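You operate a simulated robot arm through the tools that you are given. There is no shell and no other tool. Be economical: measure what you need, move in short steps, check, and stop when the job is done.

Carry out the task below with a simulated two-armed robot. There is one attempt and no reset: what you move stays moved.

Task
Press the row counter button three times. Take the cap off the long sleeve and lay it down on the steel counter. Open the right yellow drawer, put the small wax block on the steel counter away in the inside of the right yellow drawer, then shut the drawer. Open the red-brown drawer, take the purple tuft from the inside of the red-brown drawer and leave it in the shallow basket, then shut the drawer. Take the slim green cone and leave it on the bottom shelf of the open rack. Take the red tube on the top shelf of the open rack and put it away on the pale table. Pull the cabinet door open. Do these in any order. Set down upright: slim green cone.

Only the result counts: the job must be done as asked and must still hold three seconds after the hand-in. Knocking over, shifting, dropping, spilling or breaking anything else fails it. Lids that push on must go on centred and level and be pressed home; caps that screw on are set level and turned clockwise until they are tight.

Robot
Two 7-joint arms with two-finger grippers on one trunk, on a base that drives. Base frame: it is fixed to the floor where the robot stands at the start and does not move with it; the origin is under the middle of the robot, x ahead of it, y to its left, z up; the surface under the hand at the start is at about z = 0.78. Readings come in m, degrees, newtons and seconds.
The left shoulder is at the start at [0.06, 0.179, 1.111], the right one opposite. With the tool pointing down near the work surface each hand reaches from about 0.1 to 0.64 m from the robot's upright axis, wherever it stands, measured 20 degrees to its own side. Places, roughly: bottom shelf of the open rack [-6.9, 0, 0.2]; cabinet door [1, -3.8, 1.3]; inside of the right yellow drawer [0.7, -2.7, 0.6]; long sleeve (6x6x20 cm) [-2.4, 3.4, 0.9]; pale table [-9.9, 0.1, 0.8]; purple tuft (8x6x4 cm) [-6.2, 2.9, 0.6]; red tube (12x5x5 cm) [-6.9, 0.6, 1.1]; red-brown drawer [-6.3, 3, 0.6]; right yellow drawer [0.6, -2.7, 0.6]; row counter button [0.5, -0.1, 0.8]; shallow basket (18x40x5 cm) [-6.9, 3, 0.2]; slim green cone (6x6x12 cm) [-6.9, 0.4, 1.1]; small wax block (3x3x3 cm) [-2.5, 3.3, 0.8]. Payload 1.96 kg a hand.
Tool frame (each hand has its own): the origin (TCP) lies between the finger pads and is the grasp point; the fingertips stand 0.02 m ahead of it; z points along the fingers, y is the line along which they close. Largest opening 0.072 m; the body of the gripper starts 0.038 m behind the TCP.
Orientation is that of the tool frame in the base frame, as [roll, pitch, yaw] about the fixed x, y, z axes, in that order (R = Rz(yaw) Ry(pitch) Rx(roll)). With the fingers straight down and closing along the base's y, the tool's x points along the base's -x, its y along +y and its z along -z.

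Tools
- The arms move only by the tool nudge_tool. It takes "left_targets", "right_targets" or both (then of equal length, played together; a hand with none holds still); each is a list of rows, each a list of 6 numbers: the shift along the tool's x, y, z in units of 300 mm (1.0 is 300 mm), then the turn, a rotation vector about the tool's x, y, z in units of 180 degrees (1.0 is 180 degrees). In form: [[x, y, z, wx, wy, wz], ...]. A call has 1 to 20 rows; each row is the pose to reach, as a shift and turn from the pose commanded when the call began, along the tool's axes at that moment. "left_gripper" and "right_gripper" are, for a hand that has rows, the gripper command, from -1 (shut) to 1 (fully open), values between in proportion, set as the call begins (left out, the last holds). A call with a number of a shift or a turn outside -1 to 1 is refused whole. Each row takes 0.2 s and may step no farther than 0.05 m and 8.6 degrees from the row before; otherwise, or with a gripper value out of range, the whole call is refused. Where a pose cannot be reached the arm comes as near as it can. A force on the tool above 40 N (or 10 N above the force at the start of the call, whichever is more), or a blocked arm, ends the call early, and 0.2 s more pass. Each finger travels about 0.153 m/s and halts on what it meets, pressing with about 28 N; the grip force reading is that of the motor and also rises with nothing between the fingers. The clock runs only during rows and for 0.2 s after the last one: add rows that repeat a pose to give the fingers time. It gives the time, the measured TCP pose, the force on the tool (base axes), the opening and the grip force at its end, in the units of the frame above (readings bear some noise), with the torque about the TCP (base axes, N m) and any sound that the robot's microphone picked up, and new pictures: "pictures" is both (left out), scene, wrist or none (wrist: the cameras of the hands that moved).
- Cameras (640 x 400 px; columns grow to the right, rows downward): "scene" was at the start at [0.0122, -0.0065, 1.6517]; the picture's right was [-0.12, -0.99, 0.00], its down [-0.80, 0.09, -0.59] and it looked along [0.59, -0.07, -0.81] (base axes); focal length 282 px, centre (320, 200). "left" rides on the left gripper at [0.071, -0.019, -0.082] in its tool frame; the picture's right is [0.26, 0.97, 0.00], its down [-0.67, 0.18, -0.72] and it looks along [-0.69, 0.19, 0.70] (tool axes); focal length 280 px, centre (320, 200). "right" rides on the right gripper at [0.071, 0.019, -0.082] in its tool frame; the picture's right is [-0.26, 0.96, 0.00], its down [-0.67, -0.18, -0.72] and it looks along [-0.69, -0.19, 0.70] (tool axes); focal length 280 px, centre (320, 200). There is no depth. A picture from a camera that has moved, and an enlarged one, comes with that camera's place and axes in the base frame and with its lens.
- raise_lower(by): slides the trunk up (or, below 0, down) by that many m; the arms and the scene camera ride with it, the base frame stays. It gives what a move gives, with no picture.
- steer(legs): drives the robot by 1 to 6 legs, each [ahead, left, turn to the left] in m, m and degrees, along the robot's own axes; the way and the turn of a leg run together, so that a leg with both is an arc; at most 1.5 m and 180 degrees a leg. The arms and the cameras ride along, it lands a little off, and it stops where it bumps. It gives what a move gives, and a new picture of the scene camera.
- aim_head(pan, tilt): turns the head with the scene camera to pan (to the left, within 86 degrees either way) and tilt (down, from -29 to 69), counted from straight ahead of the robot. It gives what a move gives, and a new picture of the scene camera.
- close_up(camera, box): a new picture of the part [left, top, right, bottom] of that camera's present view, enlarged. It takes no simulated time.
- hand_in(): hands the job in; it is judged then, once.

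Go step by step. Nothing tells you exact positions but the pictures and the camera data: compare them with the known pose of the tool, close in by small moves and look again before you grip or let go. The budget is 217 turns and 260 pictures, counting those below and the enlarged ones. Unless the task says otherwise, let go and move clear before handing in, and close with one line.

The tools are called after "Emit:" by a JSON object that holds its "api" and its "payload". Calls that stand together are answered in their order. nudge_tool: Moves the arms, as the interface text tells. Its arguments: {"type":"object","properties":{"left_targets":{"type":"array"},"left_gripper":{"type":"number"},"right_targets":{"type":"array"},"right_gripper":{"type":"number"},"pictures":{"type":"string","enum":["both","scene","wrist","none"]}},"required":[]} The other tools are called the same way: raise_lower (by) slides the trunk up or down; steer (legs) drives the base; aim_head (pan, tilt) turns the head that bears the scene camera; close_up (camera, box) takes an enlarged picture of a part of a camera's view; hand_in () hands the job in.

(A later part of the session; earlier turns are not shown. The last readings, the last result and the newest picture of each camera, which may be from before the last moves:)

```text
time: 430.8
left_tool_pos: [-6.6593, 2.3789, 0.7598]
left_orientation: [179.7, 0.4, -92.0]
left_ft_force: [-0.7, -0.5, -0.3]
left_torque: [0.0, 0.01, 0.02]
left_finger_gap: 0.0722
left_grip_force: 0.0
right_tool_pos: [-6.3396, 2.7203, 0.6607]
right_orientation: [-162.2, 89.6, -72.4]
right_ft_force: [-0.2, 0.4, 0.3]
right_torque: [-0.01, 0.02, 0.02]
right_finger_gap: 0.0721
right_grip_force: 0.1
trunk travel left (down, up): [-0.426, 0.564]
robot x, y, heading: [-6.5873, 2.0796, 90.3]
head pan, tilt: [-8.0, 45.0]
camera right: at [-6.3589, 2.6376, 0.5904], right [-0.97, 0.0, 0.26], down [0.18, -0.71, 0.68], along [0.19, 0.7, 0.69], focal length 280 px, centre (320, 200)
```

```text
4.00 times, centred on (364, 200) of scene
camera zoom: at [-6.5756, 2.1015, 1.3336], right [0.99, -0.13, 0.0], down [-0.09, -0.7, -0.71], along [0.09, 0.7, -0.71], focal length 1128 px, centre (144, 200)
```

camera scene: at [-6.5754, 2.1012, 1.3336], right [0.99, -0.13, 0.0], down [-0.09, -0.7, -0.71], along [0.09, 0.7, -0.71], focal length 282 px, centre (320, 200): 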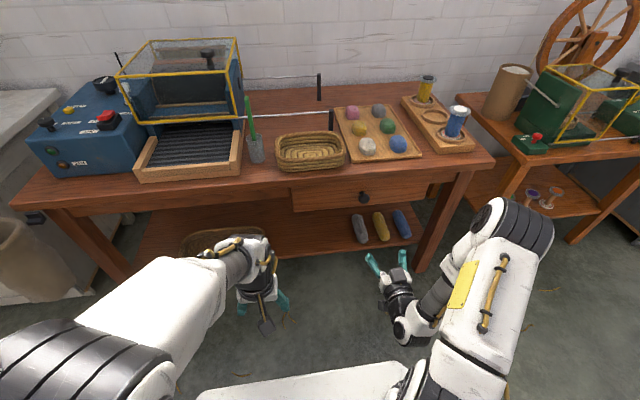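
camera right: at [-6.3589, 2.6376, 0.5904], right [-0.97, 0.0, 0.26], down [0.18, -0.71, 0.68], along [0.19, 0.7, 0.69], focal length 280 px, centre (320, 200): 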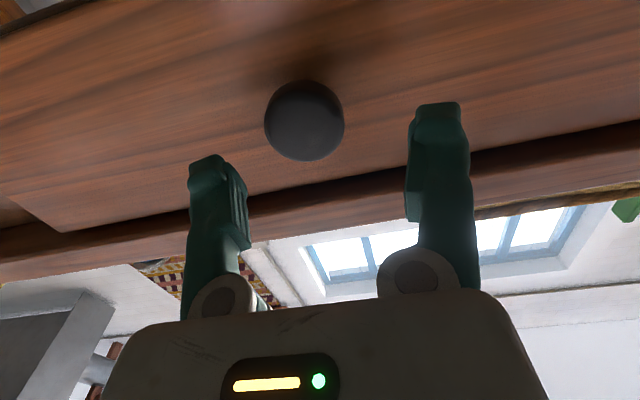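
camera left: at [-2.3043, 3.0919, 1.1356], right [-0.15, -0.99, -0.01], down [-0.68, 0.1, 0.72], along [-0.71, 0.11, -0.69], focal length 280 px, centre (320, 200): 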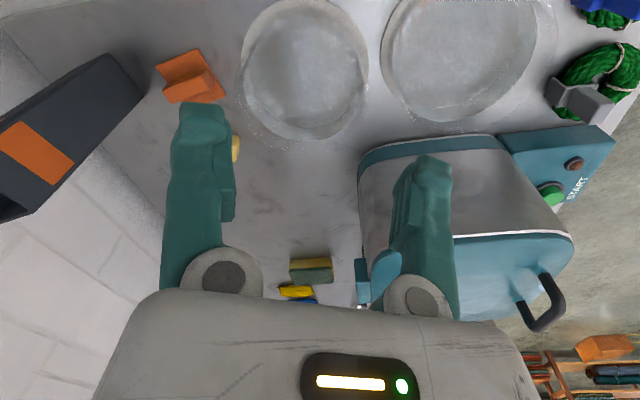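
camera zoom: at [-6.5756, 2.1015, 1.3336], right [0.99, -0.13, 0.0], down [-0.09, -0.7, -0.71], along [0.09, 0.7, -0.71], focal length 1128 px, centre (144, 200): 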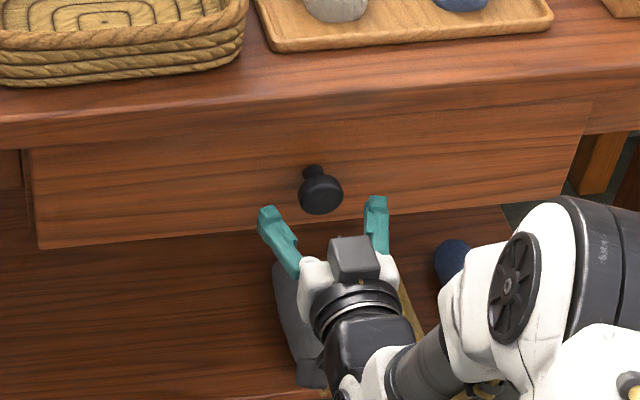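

Knob head at [-6.333, 2.762, 0.657]. Advancing 4 cm, gripping, and pulling the drawer open.

Emit:
{"api": "nudge_tool", "payload": {"right_targets": [[0.012, -0.018, 0.06, 0, 0, 0], [0.012, -0.018, 0.12, 0, 0, 0], [0.012, -0.018, 0.135, 0, 0, 0]], "pictures": "none"}}

Emit:
{"api": "nudge_tool", "payload": {"right_targets": [[0, 0, 0, 0, 0, 0], [0, 0, 0, 0, 0, 0], [0, 0, 0, 0, 0, 0]], "right_gripper": -1, "pictures": "none"}}

Emit:
{"api": "nudge_tool", "payload": {"right_targets": [[0, 0, -0.06, 0, 0, 0], [0, 0, -0.15, 0, 0, 0], [0, 0, -0.25, 0, 0, 0], [0, 0, -0.36, 0, 0, 0], [0, 0, -0.47, 0, 0, 0], [0, 0, -0.58, 0, 0, 0], [0, 0, -0.68, 0, 0, 0]], "pictures": "scene"}}

```text
time: 431.6
left_tool_pos: [-6.6584, 2.3781, 0.7586]
left_orientation: [179.7, 0.3, -92.0]
left_ft_force: [-0.5, -0.9, -0.1]
left_torque: [0.01, 0.03, 0.0]
left_finger_gap: 0.0719
left_grip_force: 0.1
right_tool_pos: [-6.3348, 2.7579, 0.6573]
right_orientation: [-164.0, 89.6, -74.2]
right_ft_force: [-0.4, -0.7, 0.0]
right_torque: [0.0, 0.01, -0.02]
right_finger_gap: 0.0721
right_grip_force: 0.0
trunk travel left (down, up): [-0.426, 0.564]
robot x, y, heading: [-6.5882, 2.0775, 90.3]
head pan, tilt: [-8.0, 45.0]
```

```text
time: 432.4
left_tool_pos: [-6.6579, 2.3774, 0.7585]
left_orientation: [179.7, 0.4, -92.0]
left_ft_force: [-0.8, 0.2, 0.4]
left_torque: [-0.02, -0.03, 0.0]
left_finger_gap: 0.0723
left_grip_force: 0.0
right_tool_pos: [-6.334, 2.7582, 0.6571]
right_orientation: [-161.9, 89.6, -72.0]
right_ft_force: [5.9, 0.4, 0.9]
right_torque: [-0.16, -0.06, -0.08]
right_finger_gap: 0.0338
right_grip_force: 40.2
trunk travel left (down, up): [-0.426, 0.564]
robot x, y, heading: [-6.5877, 2.0803, 90.3]
head pan, tilt: [-8.0, 45.0]
```

```text
time: 433.9
left_tool_pos: [-6.6563, 2.3799, 0.7574]
left_orientation: [179.7, 0.3, -92.0]
left_ft_force: [-0.9, -0.5, 0.0]
left_torque: [-0.02, 0.01, -0.01]
left_finger_gap: 0.072
left_grip_force: 0.1
right_tool_pos: [-6.3328, 2.5543, 0.6587]
right_orientation: [178.7, 89.4, -91.5]
right_ft_force: [7.9, -1.1, -20.8]
right_torque: [-0.18, 0.1, -0.02]
right_finger_gap: 0.0336
right_grip_force: 40.8
trunk travel left (down, up): [-0.426, 0.564]
robot x, y, heading: [-6.5881, 2.0775, 90.3]
head pan, tilt: [-8.0, 45.0]
camera scene: at [-6.5733, 2.1035, 1.3332], right [0.99, -0.13, 0.0], down [-0.1, -0.7, -0.71], along [0.09, 0.7, -0.71], focal length 282 px, centre (320, 200)
```

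scene: 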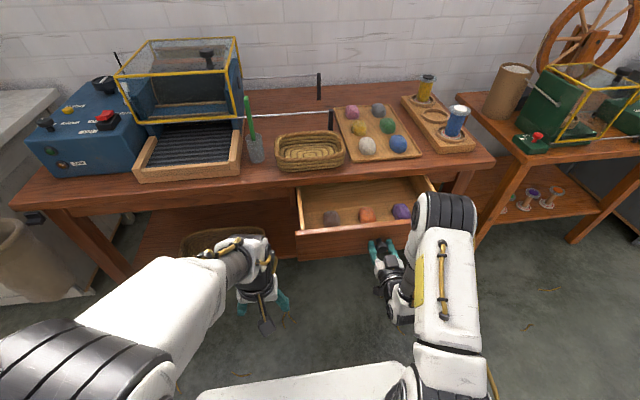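

The drawer is open and the purple tuft lies at right near [-6.22, 2.71]. Releasing the knob, raising the trunk and turning the hand down.

Emit:
{"api": "nudge_tool", "payload": {"right_targets": [[0, 0, 0, 0, 0, 0], [0, 0, 0, 0, 0, 0], [0, 0, 0, 0, 0, 0], [0, 0, -0.12, 0, 0, 0], [0, 0, -0.25, 0, 0, 0]], "right_gripper": 1, "pictures": "none"}}

Emit:
{"api": "raise_lower", "payload": {"by": 0.3}}

Emit:
{"api": "nudge_tool", "payload": {"right_targets": [[0, 0, 0, 0, 0.045, 0], [0, 0, 0, 0, 0.09, 0], [0, 0, 0, 0, 0.135, 0], [0, 0, 0, 0, 0.18, 0], [0, 0, 0, 0, 0.225, 0], [0, 0, 0, 0, 0.27, 0], [0, 0, 0, 0, 0.315, 0], [0, 0, 0, 0, 0.36, 0], [0, 0, 0, 0, 0.405, 0], [0, 0, 0, 0, 0.45, 0], [0, 0, 0, 0, 0.495, 0]], "pictures": "none"}}

Emit:
{"api": "steer", "payload": {"legs": [[0.12, -0.14, 0]]}}

```text
time: 435.1
left_tool_pos: [-6.6587, 2.3778, 0.7597]
left_orientation: [179.7, 0.4, -92.1]
left_ft_force: [-0.2, 0.2, 0.4]
left_torque: [0.01, -0.02, -0.03]
left_finger_gap: 0.072
left_grip_force: 0.0
right_tool_pos: [-6.3329, 2.4793, 0.6606]
right_orientation: [-161.7, 89.6, -71.9]
right_ft_force: [-0.7, -0.6, 0.3]
right_torque: [0.0, 0.0, 0.03]
right_finger_gap: 0.072
right_grip_force: 0.0
trunk travel left (down, up): [-0.426, 0.564]
robot x, y, heading: [-6.59, 2.0812, 90.2]
head pan, tilt: [-8.0, 45.0]
```

```text
time: 438.1
left_tool_pos: [-6.6579, 2.3783, 1.0602]
left_orientation: [179.8, 0.3, -92.0]
left_ft_force: [-0.3, 0.1, -0.1]
left_torque: [-0.03, -0.01, -0.01]
left_finger_gap: 0.072
left_grip_force: 0.1
right_tool_pos: [-6.3334, 2.481, 0.9606]
right_orientation: [-159.8, 89.6, -70.0]
right_ft_force: [-0.8, -0.7, -0.5]
right_torque: [-0.02, 0.01, -0.01]
right_finger_gap: 0.0719
right_grip_force: 0.0
trunk travel left (down, up): [-0.726, 0.264]
robot x, y, heading: [-6.5873, 2.0804, 90.3]
head pan, tilt: [-8.0, 45.0]
```

```text
time: 440.6
left_tool_pos: [-6.6588, 2.3791, 1.0586]
left_orientation: [179.7, 0.4, -92.0]
left_ft_force: [0.3, 0.0, 0.3]
left_torque: [0.0, 0.02, -0.01]
left_finger_gap: 0.0718
left_grip_force: 0.0
right_tool_pos: [-6.3333, 2.4802, 0.9602]
right_orientation: [-179.9, 0.4, -90.2]
right_ft_force: [-0.3, 0.2, 0.2]
right_torque: [0.0, 0.0, -0.02]
right_finger_gap: 0.0719
right_grip_force: 0.1
right hand out of reach, approached as far as the arm can: row 3, 4, 5
trunk travel left (down, up): [-0.726, 0.264]
robot x, y, heading: [-6.5887, 2.0773, 90.2]
head pan, tilt: [-8.0, 45.0]
```

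```text
time: 442.1
left_tool_pos: [-6.5224, 2.4985, 1.0582]
left_orientation: [179.8, 0.4, -92.0]
left_ft_force: [0.2, 0.6, -0.8]
left_torque: [-0.01, 0.01, 0.01]
left_finger_gap: 0.0719
left_grip_force: 0.1
right_tool_pos: [-6.1956, 2.6019, 0.961]
right_orientation: [-179.9, 0.6, -90.1]
right_ft_force: [-0.2, 0.2, -0.2]
right_torque: [-0.02, 0.0, -0.01]
right_finger_gap: 0.072
right_grip_force: 0.0
trunk travel left (down, up): [-0.726, 0.264]
robot x, y, heading: [-6.4494, 2.1989, 90.3]
head pan, tilt: [-8.0, 45.0]
camera scene: at [-6.4384, 2.223, 1.6336], right [0.99, -0.13, 0.0], down [-0.09, -0.7, -0.71], along [0.09, 0.7, -0.71], focal length 282 px, centre (320, 200)
```

scene: 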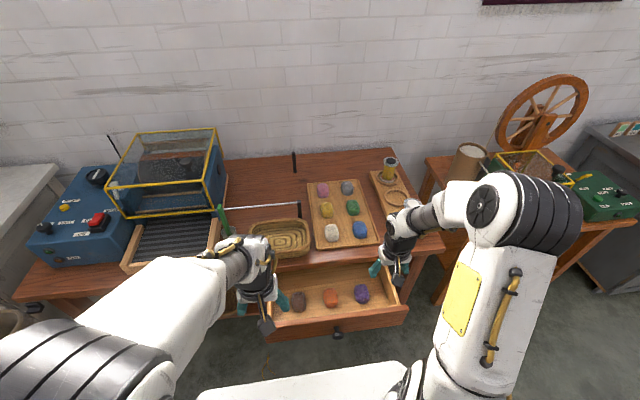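

Emit:
{"api": "nudge_tool", "payload": {"right_targets": [[-0.06, 0.015, 0.1, 0, 0, 0], [-0.12, 0.03, 0.2, 0, 0, 0], [-0.18, 0.045, 0.3, 0, 0, 0], [-0.24, 0.06, 0.42, 0, 0, 0], [-0.3, 0.077, 0.53, 0, 0, 0], [-0.3, 0.077, 0.53, 0, 0, 0]], "pictures": "wrist"}}

```text
time: 443.5
left_tool_pos: [-6.5219, 2.4981, 1.0601]
left_orientation: [179.9, 0.4, -91.9]
left_ft_force: [0.1, -0.2, -0.3]
left_torque: [-0.01, -0.03, 0.03]
left_finger_gap: 0.0721
left_grip_force: 0.1
right_tool_pos: [-6.2194, 2.6918, 0.8047]
right_orientation: [-179.9, 0.6, -90.1]
right_ft_force: [-1.6, -0.5, 0.1]
right_torque: [0.04, 0.0, -0.01]
right_finger_gap: 0.072
right_grip_force: 0.2
trunk travel left (down, up): [-0.726, 0.264]
robot x, y, heading: [-6.4499, 2.2006, 90.6]
head pan, tilt: [-8.0, 45.0]
camera right: at [-6.2389, 2.6201, 0.8853], right [-0.96, 0.26, 0.0], down [0.18, 0.67, 0.72], along [0.19, 0.7, -0.69], focal length 280 px, centre (320, 200)
```

right: 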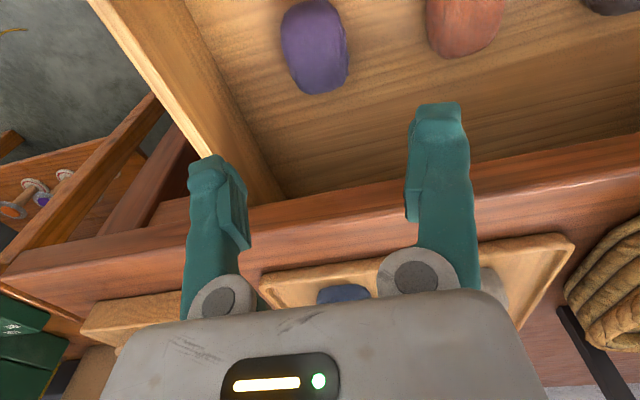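

The tuft is ~6 cm across the fingers, centred at x −6.214, y 2.696. Lowering over it.

Emit:
{"api": "nudge_tool", "payload": {"right_targets": [[0, -0.019, 0.12, 0, 0, 0], [0, -0.019, 0.25, 0, 0, 0], [0, -0.019, 0.37, 0, 0, 0], [0, -0.019, 0.46, 0, 0, 0], [0, -0.019, 0.51, 0, 0, 0], [0, -0.019, 0.54, 0, 0, 0]], "pictures": "wrist"}}

```text
time: 444.9
left_tool_pos: [-6.5214, 2.4996, 1.058]
left_orientation: [179.8, 0.3, -91.8]
left_ft_force: [-0.8, 0.0, 0.0]
left_torque: [-0.02, -0.02, -0.02]
left_finger_gap: 0.0722
left_grip_force: 0.1
right_tool_pos: [-6.2147, 2.694, 0.643]
right_orientation: [-179.9, 0.4, -90.0]
right_ft_force: [-0.2, -0.1, 0.2]
right_torque: [0.01, 0.03, 0.01]
right_finger_gap: 0.0719
right_grip_force: 0.1
trunk travel left (down, up): [-0.726, 0.264]
robot x, y, heading: [-6.4518, 2.1979, 90.4]
head pan, tilt: [-8.0, 45.0]
camera right: at [-6.2325, 2.6229, 0.7233], right [-0.96, 0.26, 0.0], down [0.18, 0.67, 0.72], along [0.19, 0.7, -0.69], focal length 280 px, centre (320, 200)
```

right: 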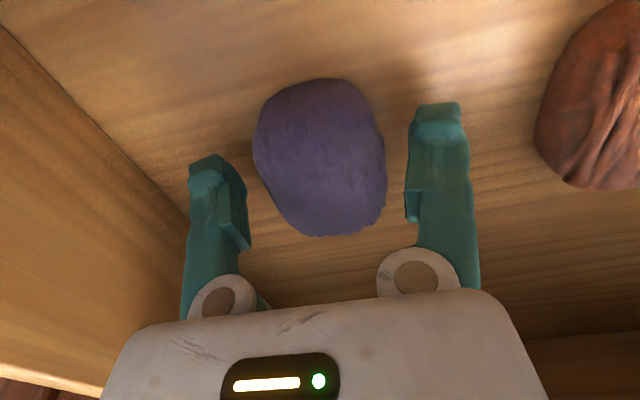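

Tuft between the fingers. Lowering 1 cm more, gripping and lifting out.

Emit:
{"api": "nudge_tool", "payload": {"right_targets": [[0, 0, 0.02, 0, 0, 0], [0, 0, 0.033, 0, 0, 0]], "pictures": "none"}}

Emit:
{"api": "nudge_tool", "payload": {"right_targets": [[0, 0, 0, 0, 0, 0], [0, 0, 0, 0, 0, 0], [0, 0, 0, 0, 0, 0], [0, 0, -0.1, 0, 0, 0], [0, 0, -0.25, 0, 0, 0], [0, 0, -0.4, 0, 0, 0], [0, 0, -0.55, 0, 0, 0], [0, 0, -0.7, 0, 0, 0], [0, 0, -0.85, 0, 0, 0]], "right_gripper": -1, "pictures": "wrist"}}

```text
time: 445.5
left_tool_pos: [-6.5228, 2.5003, 1.059]
left_orientation: [179.8, 0.4, -92.0]
left_ft_force: [0.2, -0.7, 0.2]
left_torque: [0.0, 0.02, 0.0]
left_finger_gap: 0.0718
left_grip_force: 0.0
right_tool_pos: [-6.213, 2.6937, 0.6317]
right_orientation: [-180.0, 0.5, -90.1]
right_ft_force: [-0.2, 0.7, -0.2]
right_torque: [0.04, 0.03, -0.02]
right_finger_gap: 0.0718
right_grip_force: 0.0
trunk travel left (down, up): [-0.726, 0.264]
robot x, y, heading: [-6.4513, 2.1986, 90.2]
head pan, tilt: [-8.0, 45.0]
```

```text
time: 447.5
left_tool_pos: [-6.5217, 2.4984, 1.0592]
left_orientation: [179.9, 0.5, -91.9]
left_ft_force: [-0.1, -0.4, 0.1]
left_torque: [0.02, 0.0, 0.01]
left_finger_gap: 0.0721
left_grip_force: 0.1
right_tool_pos: [-6.2138, 2.691, 0.8868]
right_orientation: [-179.8, 0.5, -90.1]
right_ft_force: [-0.3, 0.7, -0.2]
right_torque: [0.0, 0.0, 0.0]
right_finger_gap: 0.0513
right_grip_force: 28.1
trunk travel left (down, up): [-0.726, 0.264]
robot x, y, heading: [-6.4507, 2.1996, 90.3]
head pan, tilt: [-8.0, 45.0]
camera right: at [-6.2326, 2.6189, 0.9673], right [-0.96, 0.26, 0.0], down [0.18, 0.67, 0.72], along [0.19, 0.7, -0.69], focal length 280 px, centre (320, 200)
```

right: 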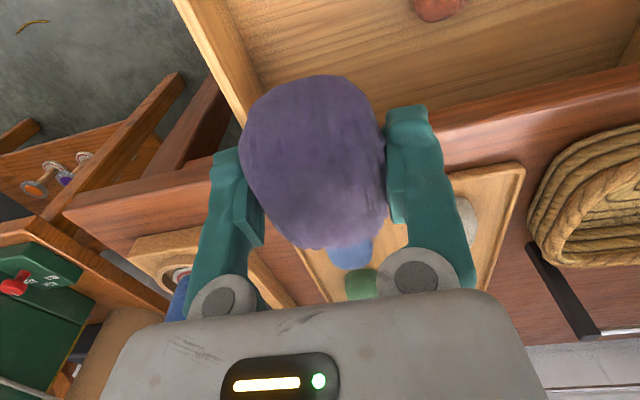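

Tuft held. I'll place it in the basket first: back off and move left in front of the basket, pitching the hand forward and lowering the trunk.

Emit:
{"api": "steer", "payload": {"legs": [[-0.25, 0, 0], [0, 0.66, 0]]}}

Emit:
{"api": "nudge_tool", "payload": {"right_targets": [[0, 0, 0, 0, -0.045, 0], [0, 0, 0, 0, -0.09, 0], [0, 0, 0, 0, -0.135, 0], [0, 0, 0, 0, -0.18, 0], [0, 0, 0, 0, -0.225, 0], [0, 0, 0, 0, -0.27, 0], [0, 0, 0, 0, -0.315, 0], [0, 0, 0, 0, -0.36, 0], [0, 0, 0, 0, -0.405, 0], [0, 0, 0, 0, -0.45, 0]], "pictures": "none"}}

Emit:
{"api": "raise_lower", "payload": {"by": -0.4}}

Emit:
{"api": "raise_lower", "payload": {"by": -0.17}}

Emit:
{"api": "aim_head", "payload": {"pan": -10, "tilt": 40}}

```text
time: 452.6
left_tool_pos: [-7.1894, 2.2496, 1.0593]
left_orientation: [179.8, 0.4, -92.3]
left_ft_force: [0.5, 0.8, 0.3]
left_torque: [-0.01, -0.03, 0.0]
left_finger_gap: 0.072
left_grip_force: 0.0
right_tool_pos: [-6.8793, 2.44, 0.8861]
right_orientation: [-179.9, 0.4, -90.5]
right_ft_force: [0.3, 0.8, 0.5]
right_torque: [0.0, -0.02, 0.02]
right_finger_gap: 0.0513
right_grip_force: 28.8
trunk travel left (down, up): [-0.726, 0.264]
robot x, y, heading: [-7.1173, 1.9504, 90.3]
head pan, tilt: [-8.0, 45.0]
camera scene: at [-7.1077, 1.9728, 1.6336], right [0.99, -0.14, 0.0], down [-0.1, -0.7, -0.71], along [0.1, 0.7, -0.71], focal length 282 px, centre (320, 200)
```

scene: 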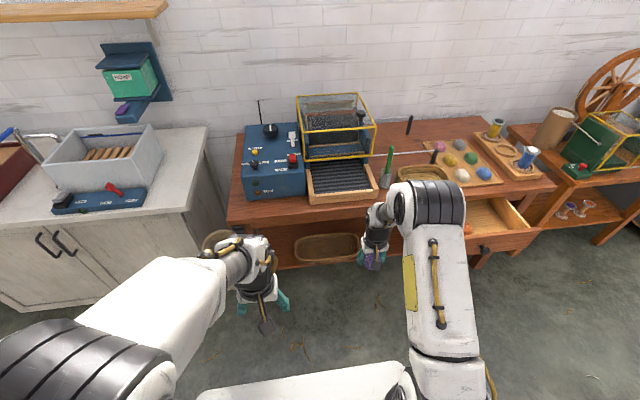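

```text
time: 454.8
left_tool_pos: [-7.1897, 2.2501, 1.0578]
left_orientation: [179.9, 0.4, -92.3]
left_ft_force: [0.4, 0.0, -0.4]
left_torque: [0.0, -0.02, 0.01]
left_finger_gap: 0.0719
left_grip_force: 0.0
right_tool_pos: [-6.8779, 2.4408, 0.886]
right_orientation: [-179.2, 81.6, -89.7]
right_ft_force: [0.1, -0.1, 0.1]
right_torque: [0.0, 0.01, 0.0]
right_finger_gap: 0.0518
right_grip_force: 28.1
trunk travel left (down, up): [-0.726, 0.264]
robot x, y, heading: [-7.1192, 1.9513, 90.0]
head pan, tilt: [-8.0, 45.0]
```

```text
time: 458.6
left_tool_pos: [-7.1885, 2.2494, 0.6591]
left_orientation: [179.8, 0.4, -92.3]
left_ft_force: [-1.1, 0.4, -0.2]
left_torque: [-0.02, -0.02, 0.0]
left_finger_gap: 0.0722
left_grip_force: 0.1
right_tool_pos: [-6.8794, 2.4396, 0.486]
right_orientation: [-179.0, 81.5, -89.4]
right_ft_force: [0.0, -0.3, -0.5]
right_torque: [-0.02, -0.01, 0.03]
right_finger_gap: 0.0516
right_grip_force: 28.1
trunk travel left (down, up): [-0.326, 0.664]
robot x, y, heading: [-7.1185, 1.9477, 89.8]
head pan, tilt: [-8.0, 45.0]
```

```text
time: 460.5
left_tool_pos: [-7.1897, 2.2502, 0.4889]
left_orientation: [179.9, 0.4, -92.3]
left_ft_force: [0.7, 0.0, 0.0]
left_torque: [-0.01, -0.01, 0.01]
left_finger_gap: 0.0722
left_grip_force: 0.1
right_tool_pos: [-6.8797, 2.4401, 0.3154]
right_orientation: [-178.9, 81.6, -89.4]
right_ft_force: [-0.1, 0.6, 0.2]
right_torque: [-0.01, -0.01, -0.01]
right_finger_gap: 0.0517
right_grip_force: 27.8
trunk travel left (down, up): [-0.156, 0.834]
robot x, y, heading: [-7.1185, 1.95, 90.0]
head pan, tilt: [-8.0, 45.0]
```

```text
time: 461.2
left_tool_pos: [-7.1882, 2.2491, 0.4886]
left_orientation: [179.8, 0.4, -92.3]
left_ft_force: [-0.1, 0.4, -0.3]
left_torque: [0.0, 0.0, -0.02]
left_finger_gap: 0.0724
left_grip_force: 0.0
right_tool_pos: [-6.881, 2.4401, 0.3168]
right_orientation: [-179.0, 81.5, -89.5]
right_ft_force: [-0.4, 0.2, -0.7]
right_torque: [0.0, 0.0, 0.01]
right_finger_gap: 0.0514
right_grip_force: 27.6
trunk travel left (down, up): [-0.156, 0.834]
robot x, y, heading: [-7.1184, 1.9527, 89.9]
head pan, tilt: [-10.0, 40.0]
camera scene: at [-7.1041, 1.9759, 1.0708], right [0.98, -0.17, 0.0], down [-0.11, -0.63, -0.77], along [0.13, 0.75, -0.64], focal length 282 px, centre (320, 200)
```

scene: 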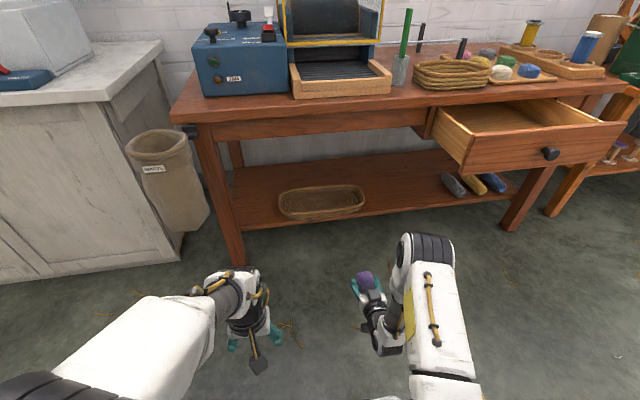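

The basket is at about [-6.92, 2.97, 0.2] with ample space above. Driving ahead 0.35 m and reaching in over it.

Emit:
{"api": "steer", "payload": {"legs": [[0.35, 0, 0]]}}

Emit:
{"api": "nudge_tool", "payload": {"right_targets": [[-0.02, 0.033, 0.14, 0, 0, 0], [-0.04, 0.066, 0.28, 0, 0, 0], [-0.06, 0.1, 0.42, 0, 0, 0], [-0.083, 0.133, 0.56, 0, 0, 0], [-0.083, 0.133, 0.56, 0, 0, 0]], "pictures": "scene"}}

```text
time: 463.5
left_tool_pos: [-7.1862, 2.609, 0.4888]
left_orientation: [179.9, 0.5, -92.6]
left_ft_force: [0.0, 0.6, -0.7]
left_torque: [-0.01, 0.01, -0.02]
left_finger_gap: 0.0719
left_grip_force: 0.1
right_tool_pos: [-6.8759, 2.7993, 0.3158]
right_orientation: [-179.0, 81.6, -89.7]
right_ft_force: [0.0, -0.2, 0.0]
right_torque: [0.04, -0.02, 0.0]
right_finger_gap: 0.0514
right_grip_force: 27.9
trunk travel left (down, up): [-0.156, 0.834]
robot x, y, heading: [-7.1204, 2.3096, 89.5]
head pan, tilt: [-10.0, 40.0]
camera scene: at [-7.1033, 2.3354, 1.0709], right [0.98, -0.18, 0.0], down [-0.11, -0.63, -0.77], along [0.14, 0.75, -0.64], focal length 282 px, centre (320, 200)
```

scene: 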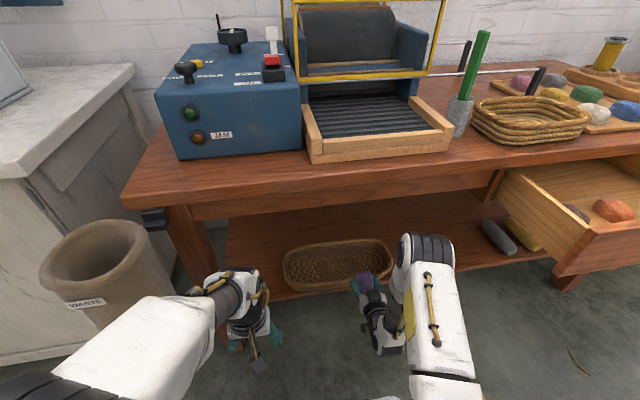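

```text
time: 464.7
left_tool_pos: [-7.1867, 2.61, 0.4885]
left_orientation: [179.8, 0.3, -92.6]
left_ft_force: [-0.4, 0.1, -1.2]
left_torque: [0.0, 0.0, 0.01]
left_finger_gap: 0.0718
left_grip_force: 0.1
right_tool_pos: [-6.9147, 2.9645, 0.318]
right_orientation: [-179.0, 81.5, -89.7]
right_ft_force: [-0.2, -2.3, 3.8]
right_torque: [-0.48, 0.05, 0.03]
right_finger_gap: 0.0518
right_grip_force: 27.5
trunk travel left (down, up): [-0.156, 0.834]
robot x, y, heading: [-7.1171, 2.3089, 89.5]
head pan, tilt: [-10.0, 40.0]
camera scene: at [-7.1034, 2.335, 1.0709], right [0.98, -0.18, 0.0], down [-0.11, -0.63, -0.77], along [0.14, 0.75, -0.64], focal length 282 px, centre (320, 200)
```

scene: 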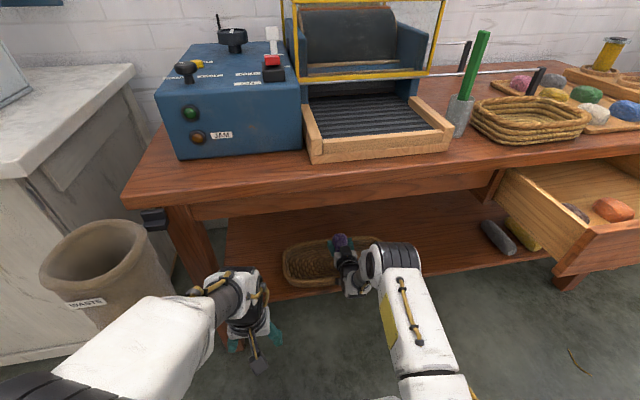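

The wrist camera is just touching the basket rim; tilting the fingers more downward to clear it, then lowering and releasing.

Emit:
{"api": "nudge_tool", "payload": {"right_targets": [[-0.08, 0, -0.01, 0, 0.0, 0], [-0.1, 0, -0.015, 0, 0.04, 0], [-0.1, 0, -0.015, 0, 0.08, 0], [-0.1, 0, -0.015, 0, 0.125, 0], [0.0, 0, 0.0, 0, 0.125, 0], [0.08, 0, 0.012, 0, 0.125, 0], [0.16, 0, 0.024, 0, 0.125, 0]], "pictures": "wrist"}}

```text
time: 466.3
left_tool_pos: [-7.1875, 2.6102, 0.4888]
left_orientation: [179.8, 0.3, -92.6]
left_ft_force: [-0.1, 1.0, -0.5]
left_torque: [-0.01, 0.02, 0.0]
left_finger_gap: 0.072
left_grip_force: 0.1
right_tool_pos: [-6.9141, 2.9699, 0.2648]
right_orientation: [-179.8, 59.1, -90.5]
right_ft_force: [-0.1, 0.9, -0.3]
right_torque: [-0.01, 0.04, -0.01]
right_finger_gap: 0.0516
right_grip_force: 27.8
trunk travel left (down, up): [-0.156, 0.834]
robot x, y, heading: [-7.1174, 2.308, 89.5]
head pan, tilt: [-10.0, 40.0]
camera right: at [-6.9346, 2.8634, 0.2459], right [-0.96, 0.15, 0.22], down [0.18, -0.27, 0.95], along [0.2, 0.95, 0.23], focal length 280 px, centre (320, 200)
```

right: 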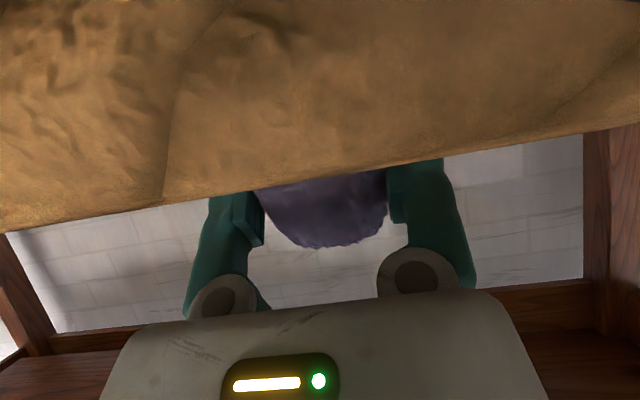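

The tuft is down inside the basket behind its rim. Releasing, rising, and backing out.

Emit:
{"api": "nudge_tool", "payload": {"right_targets": [[0.0, 0, 0, 0, 0, 0], [0, 0, 0, 0, 0, 0], [0, 0, 0, 0, 0, 0], [-0.1, 0, -0.06, 0, 0, 0], [-0.2, 0, -0.12, 0, 0, 0], [-0.25, 0, -0.25, 0, 0, 0], [-0.25, 0, -0.4, 0, 0, 0], [-0.25, 0, -0.55, 0, 0, 0], [-0.25, 0, -0.7, 0, 0, 0]], "right_gripper": 1, "pictures": "none"}}

Emit:
{"api": "close_up", "payload": {"camera": "scene", "box": [250, 210, 410, 310]}}

```text
time: 468.3
left_tool_pos: [-7.1877, 2.6104, 0.4897]
left_orientation: [179.8, 0.4, -92.5]
left_ft_force: [-0.5, 0.3, -0.6]
left_torque: [0.01, 0.04, 0.0]
left_finger_gap: 0.072
left_grip_force: 0.1
right_tool_pos: [-6.9162, 2.8259, 0.4448]
right_orientation: [-179.7, 59.0, -90.5]
right_ft_force: [0.0, -1.4, -1.2]
right_torque: [0.02, -0.03, 0.02]
right_finger_gap: 0.0722
right_grip_force: 0.0
trunk travel left (down, up): [-0.156, 0.834]
robot x, y, heading: [-7.1169, 2.3122, 89.4]
head pan, tilt: [-10.0, 40.0]
```

```text
4.00 times, centred on (330, 260) of scene
camera zoom: at [-7.1033, 2.3356, 1.0708], right [0.98, -0.18, 0.0], down [-0.11, -0.63, -0.77], along [0.14, 0.75, -0.64], focal length 1128 px, centre (280, -40)
```

zoom: 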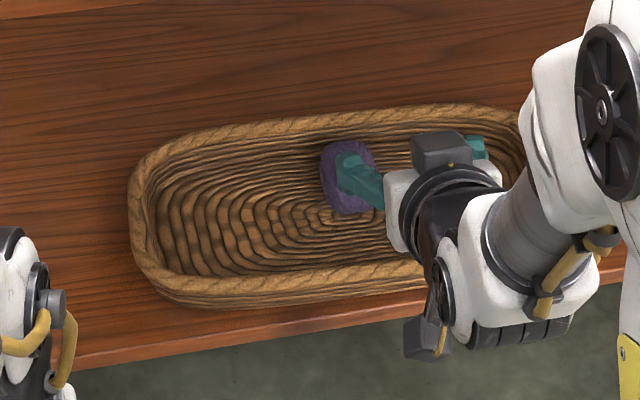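

The tuft is in the basket. Backing out and moving in front of the open drawer to push it shut.

Emit:
{"api": "steer", "payload": {"legs": [[-0.4, 0, 0.5], [0, -0.535, 0]]}}

Emit:
{"api": "raise_lower", "payload": {"by": 0.21}}

Emit:
{"api": "nudge_tool", "payload": {"right_targets": [[0, 0, 0, 0, -0.04, 0], [0, 0, 0, 0, -0.08, 0], [0, 0, 0, 0, -0.12, 0], [0, 0, 0, 0, -0.16, 0]], "right_gripper": -1, "pictures": "scene"}}

```text
time: 473.5
left_tool_pos: [-6.6539, 2.2258, 0.488]
left_orientation: [179.8, 0.5, -90.7]
left_ft_force: [-0.2, -0.2, -0.8]
left_torque: [0.0, 0.02, 0.01]
left_finger_gap: 0.0719
left_grip_force: 0.1
right_tool_pos: [-6.392, 2.452, 0.4442]
right_orientation: [-179.7, 59.0, -88.5]
right_ft_force: [0.5, -1.1, -0.6]
right_torque: [0.02, 0.03, 0.02]
right_finger_gap: 0.0723
right_grip_force: 0.0
trunk travel left (down, up): [-0.156, 0.834]
robot x, y, heading: [-6.5769, 1.925, 91.5]
head pan, tilt: [-10.0, 40.0]
camera scene: at [-6.5622, 1.9546, 1.0709], right [0.99, -0.15, 0.0], down [-0.09, -0.64, -0.77], along [0.11, 0.76, -0.64], focal length 282 px, centre (320, 200)
```

scene: 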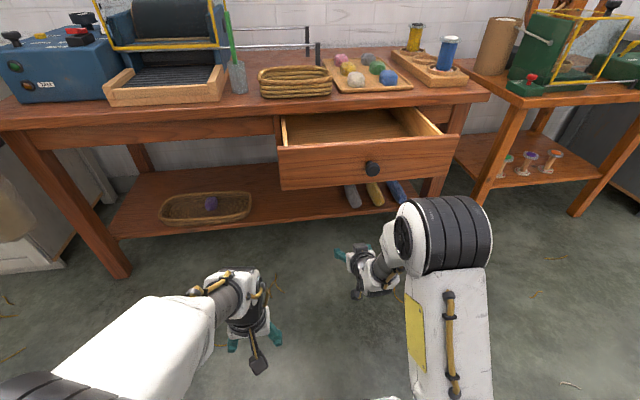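

```text
time: 475.8
left_tool_pos: [-6.6544, 2.2256, 0.699]
left_orientation: [179.8, 0.4, -90.8]
left_ft_force: [0.2, -0.2, -0.2]
left_torque: [0.04, -0.04, 0.02]
left_finger_gap: 0.072
left_grip_force: 0.0
right_tool_pos: [-6.3902, 2.4508, 0.655]
right_orientation: [-179.7, 59.0, -88.6]
right_ft_force: [0.2, 0.0, 0.6]
right_torque: [0.03, 0.01, -0.02]
right_finger_gap: 0.0721
right_grip_force: 0.1
trunk travel left (down, up): [-0.366, 0.624]
robot x, y, heading: [-6.5756, 1.9253, 91.5]
head pan, tilt: [-10.0, 40.0]
```

```text
time: 476.8
left_tool_pos: [-6.6538, 2.2271, 0.698]
left_orientation: [179.8, 0.4, -90.7]
left_ft_force: [-0.1, 0.2, -0.1]
left_torque: [-0.01, 0.01, -0.01]
left_finger_gap: 0.0718
left_grip_force: 0.1
right_tool_pos: [-6.3911, 2.452, 0.6546]
right_orientation: [-175.6, 87.9, -84.5]
right_ft_force: [0.2, 0.4, 0.2]
right_torque: [0.01, 0.0, -0.02]
right_finger_gap: 0.0002
right_grip_force: 28.2
trunk travel left (down, up): [-0.366, 0.624]
robot x, y, heading: [-6.5727, 1.9255, 91.3]
head pan, tilt: [-10.0, 40.0]
camera scene: at [-6.5621, 1.9549, 1.2809], right [0.99, -0.15, 0.0], down [-0.09, -0.64, -0.77], along [0.11, 0.76, -0.64], focal length 282 px, centre (320, 200)
```

scene: 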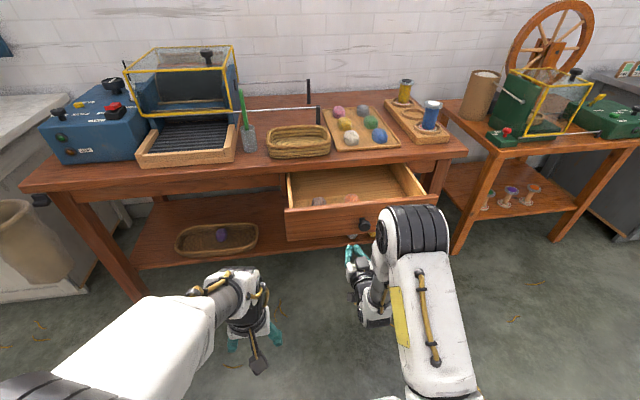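

Tuft is visible in the basket. Aligning with the knob and pushing the drawer shut.

Emit:
{"api": "nudge_tool", "payload": {"right_targets": [[0, -0.1, 0, 0, 0, 0], [0, -0.19, 0, 0, 0, 0]], "pictures": "none"}}

Emit:
{"api": "steer", "payload": {"legs": [[0.24, 0, -1]]}}

Emit:
{"api": "nudge_tool", "payload": {"right_targets": [[0, 0, 0.03, 0, 0, 0], [0, 0, 0.06, 0, 0, 0], [0, 0, 0.09, 0, 0, 0], [0, 0, 0.12, 0, 0, 0], [0, 0, 0.15, 0, 0, 0], [0, 0, 0.18, 0, 0, 0], [0, 0, 0.21, 0, 0, 0], [0, 0, 0.24, 0, 0, 0]], "pictures": "scene"}}

```text
time: 477.4
left_tool_pos: [-6.655, 2.2253, 0.6985]
left_orientation: [179.8, 0.4, -90.6]
left_ft_force: [0.5, 0.3, 0.2]
left_torque: [0.0, 0.0, 0.01]
left_finger_gap: 0.0718
left_grip_force: 0.1
right_tool_pos: [-6.3326, 2.4534, 0.655]
right_orientation: [-176.4, 87.7, -85.3]
right_ft_force: [0.1, -0.6, 0.1]
right_torque: [0.02, -0.04, 0.01]
right_finger_gap: 0.0
right_grip_force: 28.1
trunk travel left (down, up): [-0.366, 0.624]
robot x, y, heading: [-6.5764, 1.9328, 91.5]
head pan, tilt: [-10.0, 40.0]
```

```text
time: 479.1
left_tool_pos: [-6.6531, 2.4634, 0.6984]
left_orientation: [179.8, 0.3, -91.8]
left_ft_force: [-0.4, 0.2, -0.2]
left_torque: [0.01, 0.02, 0.02]
left_finger_gap: 0.0718
left_grip_force: 0.0
right_tool_pos: [-6.3268, 2.6829, 0.6551]
right_orientation: [-176.2, 87.8, -86.1]
right_ft_force: [-0.1, -1.1, -0.4]
right_torque: [0.02, -0.02, -0.01]
right_finger_gap: 0.0
right_grip_force: 30.1
trunk travel left (down, up): [-0.366, 0.624]
robot x, y, heading: [-6.579, 2.1608, 90.7]
head pan, tilt: [-10.0, 40.0]
camera scene: at [-6.566, 2.1893, 1.2808], right [0.99, -0.16, 0.0], down [-0.11, -0.63, -0.77], along [0.13, 0.76, -0.64], focal length 282 px, centre (320, 200)
```

scene: 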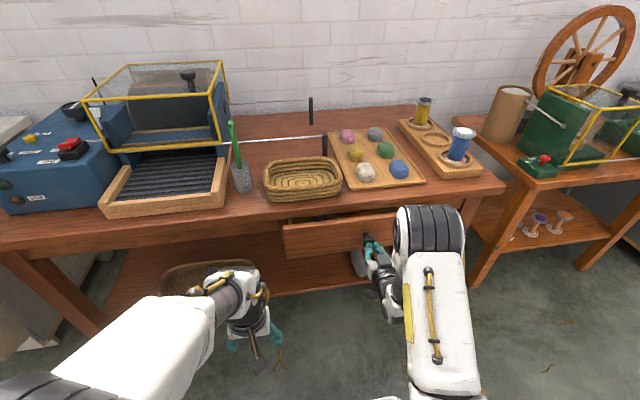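

```text
time: 480.6
left_tool_pos: [-6.6527, 2.4591, 0.7006]
left_orientation: [179.8, 0.7, -91.9]
left_ft_force: [-0.1, -0.7, -0.1]
left_torque: [-0.01, 0.01, -0.01]
left_finger_gap: 0.072
left_grip_force: 0.1
right_tool_pos: [-6.3266, 2.7325, 0.6517]
right_orientation: [-177.2, 87.5, -87.2]
right_ft_force: [-2.4, -27.2, 8.7]
right_torque: [0.22, 0.12, 0.21]
right_finger_gap: 0.0
right_grip_force: 29.7
trunk travel left (down, up): [-0.366, 0.624]
robot x, y, heading: [-6.5824, 2.1641, 90.5]
head pan, tilt: [-10.0, 40.0]
stopped in row 7 (right hand): the force on the tool passed its limit at 55 N (the readings are from after the stop); the commanded pose is now the measured one
camera scene: at [-6.567, 2.183, 1.2812], right [0.99, -0.17, 0.0], down [-0.11, -0.63, -0.77], along [0.13, 0.76, -0.64], focal length 282 px, centre (320, 200)
```

scene: 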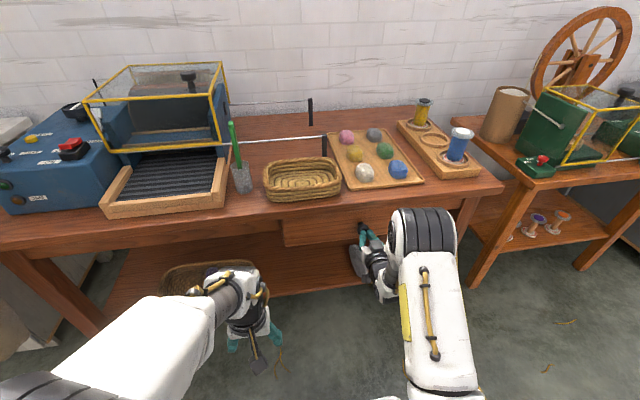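

The drawer is shut (firm stop). Retracting, refolding, and driving toward the open rack.

Emit:
{"api": "nudge_tool", "payload": {"right_targets": [[0, 0, -0.12, 0, 0, 0], [0, 0, -0.25, 0, 0, 0]], "pictures": "none"}}

Emit:
{"api": "raise_lower", "payload": {"by": 0.36}}

Emit:
{"api": "nudge_tool", "payload": {"right_targets": [[0, 0, 0, 0, 0.045, 0], [0, 0, 0, 0, 0.09, 0], [0, 0, 0, 0, 0.135, 0], [0, 0, 0, 0, 0.18, 0], [0, 0, 0, 0, 0.225, 0], [0, 0, 0, 0, 0.27, 0], [0, 0, 0, 0, 0.315, 0], [0, 0, 0, 0, 0.36, 0], [0, 0, 0, 0, 0.405, 0], [0, 0, 0, 0, 0.45, 0], [0, 0, 0, 0, 0.485, 0]], "right_gripper": 1, "pictures": "none"}}

Emit:
{"api": "steer", "payload": {"legs": [[-0.5, 0, 0], [0, -0.9, 0], [0, 0, 89.5], [0, 0.7, 0]]}}

```text
time: 481.2
left_tool_pos: [-6.6539, 2.4614, 0.6994]
left_orientation: [179.6, 0.4, -91.9]
left_ft_force: [-0.5, 0.1, -0.8]
left_torque: [-0.02, 0.03, 0.03]
left_finger_gap: 0.072
left_grip_force: 0.0
right_tool_pos: [-6.3259, 2.6613, 0.6535]
right_orientation: [-178.0, 87.3, -87.8]
right_ft_force: [-0.4, -0.6, -0.4]
right_torque: [-0.01, 0.01, -0.01]
right_finger_gap: 0.0
right_grip_force: 29.5
trunk travel left (down, up): [-0.366, 0.624]
robot x, y, heading: [-6.5813, 2.1669, 90.6]
head pan, tilt: [-10.0, 40.0]
```

```text
time: 484.7
left_tool_pos: [-6.6527, 2.4621, 1.0572]
left_orientation: [179.7, 0.3, -91.9]
left_ft_force: [0.3, -0.6, -0.5]
left_torque: [-0.01, -0.04, 0.01]
left_finger_gap: 0.072
left_grip_force: 0.0
right_tool_pos: [-6.3266, 2.6617, 1.0134]
right_orientation: [-178.0, 87.3, -88.1]
right_ft_force: [-0.1, 0.9, 0.0]
right_torque: [-0.01, -0.01, -0.01]
right_finger_gap: 0.0002
right_grip_force: 30.0
trunk travel left (down, up): [-0.726, 0.264]
robot x, y, heading: [-6.5794, 2.16, 90.5]
head pan, tilt: [-10.0, 40.0]
```

```text
time: 487.1
left_tool_pos: [-6.6532, 2.4616, 1.0578]
left_orientation: [179.9, 0.4, -91.9]
left_ft_force: [0.2, 0.9, 0.2]
left_torque: [0.01, -0.01, 0.04]
left_finger_gap: 0.0721
left_grip_force: 0.0
right_tool_pos: [-6.3263, 2.6608, 1.0128]
right_orientation: [-179.9, -0.1, -90.0]
right_ft_force: [0.3, -0.1, -0.6]
right_torque: [0.02, -0.01, 0.01]
right_finger_gap: 0.072
right_grip_force: 0.0
trunk travel left (down, up): [-0.726, 0.264]
robot x, y, heading: [-6.5817, 2.1628, 90.6]
head pan, tilt: [-10.0, 40.0]
```

```text
time: 501.6
left_tool_pos: [-5.9942, 0.901, 1.0593]
left_orientation: [179.8, 0.4, -3.2]
left_ft_force: [0.0, -0.6, -0.4]
left_torque: [0.0, 0.0, 0.0]
left_finger_gap: 0.072
left_grip_force: 0.1
right_tool_pos: [-6.1862, 1.2333, 1.0139]
right_orientation: [-179.8, 0.0, -1.4]
right_ft_force: [0.2, -0.1, 0.3]
right_torque: [0.02, -0.02, 0.03]
right_finger_gap: 0.072
right_grip_force: 0.0
trunk travel left (down, up): [-0.726, 0.264]
robot x, y, heading: [-5.6944, 0.9666, 179.1]
head pan, tilt: [-10.0, 40.0]
camera scene: at [-5.7179, 0.985, 1.6409], right [0.19, 0.98, 0.0], down [0.63, -0.12, -0.77], along [-0.75, 0.14, -0.64], focal length 282 px, centre (320, 200)
```

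scene: 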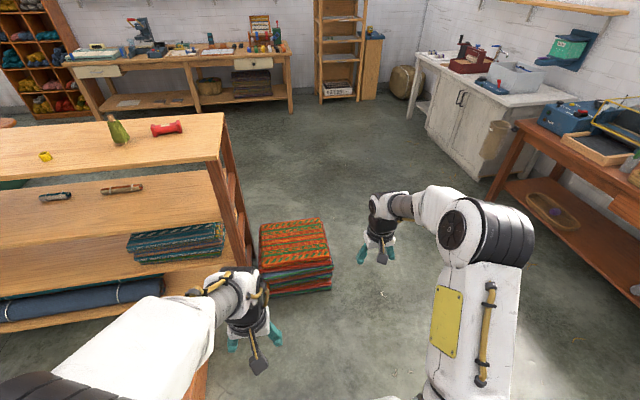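

The rack's top shelf holds the green cone (~[-6.95, 0.35]) and red tube (~[-7.0, 0.53]). Raising the trunk, pitching the right hand 50° and driving up to the rack.

Emit:
{"api": "raise_lower", "payload": {"by": 0.24}}

Emit:
{"api": "nudge_tool", "payload": {"right_targets": [[0, 0, 0, 0, -0.045, 0], [0, 0, 0, 0, -0.09, 0], [0, 0, 0, 0, -0.135, 0], [0, 0, 0, 0, -0.18, 0], [0, 0, 0, 0, -0.225, 0], [0, 0, 0, 0, -0.278, 0]], "pictures": "none"}}

Emit:
{"api": "steer", "payload": {"legs": [[0, 0.77, 1], [0.45, 0, 0]]}}

```text
time: 504.1
left_tool_pos: [-5.9944, 0.9017, 1.2984]
left_orientation: [179.7, 0.5, -3.2]
left_ft_force: [0.1, 0.0, 0.1]
left_torque: [0.04, -0.02, -0.01]
left_finger_gap: 0.072
left_grip_force: 0.1
right_tool_pos: [-6.187, 1.2339, 1.2541]
right_orientation: [-179.9, 0.0, -1.4]
right_ft_force: [0.4, -0.2, -0.2]
right_torque: [-0.01, -0.01, 0.01]
right_finger_gap: 0.0718
right_grip_force: 0.1
trunk travel left (down, up): [-0.966, 0.024]
robot x, y, heading: [-5.6965, 0.9695, 179.1]
head pan, tilt: [-10.0, 40.0]
```

```text
refused: row 6 steps farther than a row can; nothing moved
```

```text
time: 509.8
left_tool_pos: [-6.2384, 0.111, 1.2968]
left_orientation: [179.6, 0.2, -2.3]
left_ft_force: [-0.7, 0.0, 0.7]
left_torque: [-0.02, -0.06, 0.03]
left_finger_gap: 0.072
left_grip_force: 0.0
right_tool_pos: [-6.435, 0.4378, 1.2507]
right_orientation: [179.9, -0.1, -0.4]
right_ft_force: [-1.1, 1.1, -0.3]
right_torque: [-0.05, -0.09, 0.02]
right_finger_gap: 0.0719
right_grip_force: 0.0
trunk travel left (down, up): [-0.966, 0.024]
robot x, y, heading: [-5.9315, 0.1812, -179.8]
head pan, tilt: [-10.0, 40.0]
stopped in leg 2: the robot was blocked; the commanded pose is now the measured one
camera scene: at [-5.966, 0.1995, 1.8807], right [0.17, 0.98, 0.0], down [0.64, -0.11, -0.76], along [-0.75, 0.13, -0.65], focal length 282 px, centre (320, 200)
```

scene: 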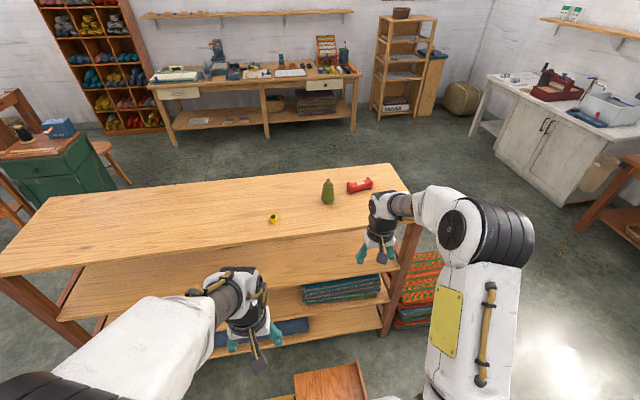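

A crate on the floor blocks the front. The rack is reachable from behind, so I'll back off and drive around its right end.

Emit:
{"api": "steer", "payload": {"legs": [[-0.35, 0, 0], [0, -1.45, 0], [1.05, 0, 0], [1.05, 0, 0], [0, 0, 179], [0, -0.6, 0]]}}

Emit:
{"api": "nudge_tool", "payload": {"right_targets": [[0, 0, 0, 0, -0.04, 0], [0, 0, 0, 0, -0.08, 0], [0, 0, 0, 0, -0.12, 0], [0, 0, 0, 0, -0.16, 0], [0, 0, 0, 0, -0.2, 0], [0, 0, 0, 0, -0.24, 0], [0, 0, 0, 0, -0.278, 0]], "pictures": "none"}}

```text
time: 539.1
left_tool_pos: [-7.4073, 1.0625, 1.2994]
left_orientation: [179.8, 0.4, 172.7]
left_ft_force: [-0.2, 0.3, 0.8]
left_torque: [-0.01, 0.0, 0.02]
left_finger_gap: 0.0718
left_grip_force: 0.1
right_tool_pos: [-7.2402, 0.7193, 1.2541]
right_orientation: [-179.7, 0.0, 174.6]
right_ft_force: [-0.5, -0.1, 0.3]
right_torque: [0.0, 0.02, 0.0]
right_finger_gap: 0.0718
right_grip_force: 0.1
trunk travel left (down, up): [-0.966, 0.024]
robot x, y, heading: [-7.7123, 1.0177, -5.0]
head pan, tilt: [-10.0, 40.0]
camera scene: at [-7.6903, 1.0042, 1.8809], right [-0.26, -0.97, 0.0], down [-0.62, 0.17, -0.77], along [0.74, -0.2, -0.64], focal length 282 px, centre (320, 200)
```

scene: 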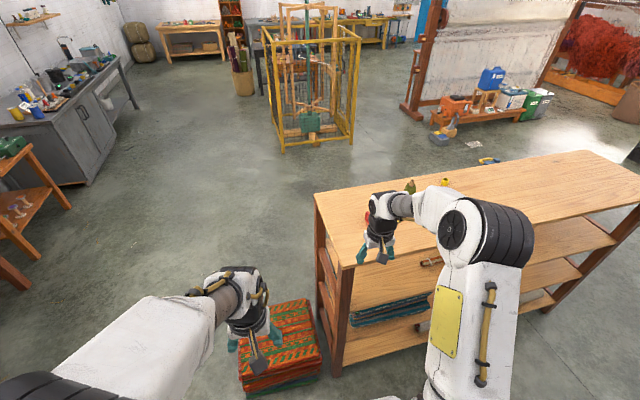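

```text
time: 540.7
left_tool_pos: [-7.4077, 1.0615, 1.2977]
left_orientation: [179.8, 0.4, 172.7]
left_ft_force: [0.0, 0.1, 0.4]
left_torque: [0.0, -0.03, 0.03]
left_finger_gap: 0.072
left_grip_force: 0.0
right_tool_pos: [-7.239, 0.7178, 1.2544]
right_orientation: [-179.8, 50.1, 174.7]
right_ft_force: [-0.5, 0.8, -0.4]
right_torque: [0.01, 0.0, 0.0]
right_finger_gap: 0.0721
right_grip_force: 0.0
trunk travel left (down, up): [-0.966, 0.024]
robot x, y, heading: [-7.7108, 1.0181, -5.0]
head pan, tilt: [-10.0, 40.0]
```

The rack is open at the back. Moving to its rear side beside the cone and tube.

Emit:
{"api": "steer", "payload": {"legs": [[0.0, -0.38, 5], [0.14, 0, 0]]}}

Emit:
{"api": "close_up", "payload": {"camera": "right", "box": [0, 0, 640, 400]}}

```text
time: 544.1
left_tool_pos: [-7.2913, 0.703, 1.2985]
left_orientation: [179.7, 0.5, 178.0]
left_ft_force: [-0.4, 0.5, 1.1]
left_torque: [0.01, -0.03, -0.01]
left_finger_gap: 0.072
left_grip_force: 0.1
right_tool_pos: [-7.0914, 0.378, 1.2539]
right_orientation: [-179.9, 50.2, 179.9]
right_ft_force: [0.2, 0.4, -0.2]
right_torque: [0.02, 0.0, -0.04]
right_finger_gap: 0.0719
right_grip_force: 0.0
trunk travel left (down, up): [-0.966, 0.024]
robot x, y, heading: [-7.5895, 0.631, 0.6]
head pan, tilt: [-10.0, 40.0]
camera scene: at [-7.5687, 0.6182, 1.8809], right [-0.17, -0.99, 0.0], down [-0.63, 0.11, -0.77], along [0.76, -0.13, -0.64], focal length 282 px, centre (320, 200)
```

scene: 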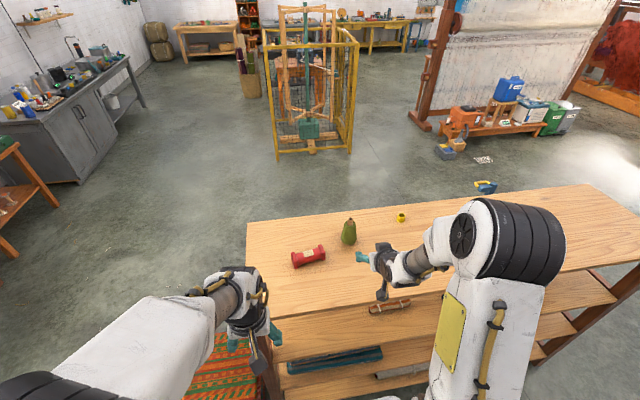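

```text
1.00 times, centred on (320, 200) of right (not enlarged: the box is as wide or as high as the picture)
camera zoom: at [-7.1994, 0.3964, 1.2515], right [0.17, 0.97, 0.2], down [-0.12, -0.18, 0.98], along [0.98, -0.19, 0.08], focal length 280 px, centre (320, 200)
```

zoom: 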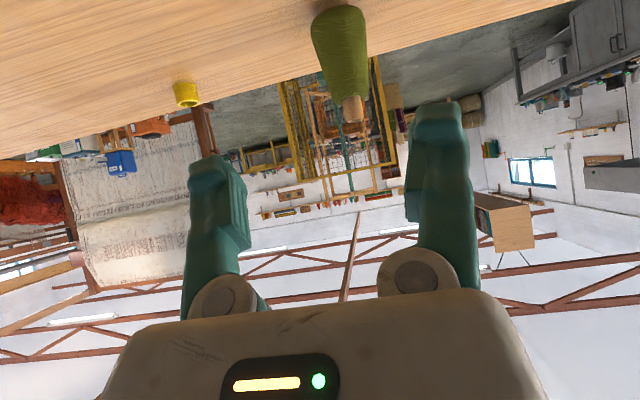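

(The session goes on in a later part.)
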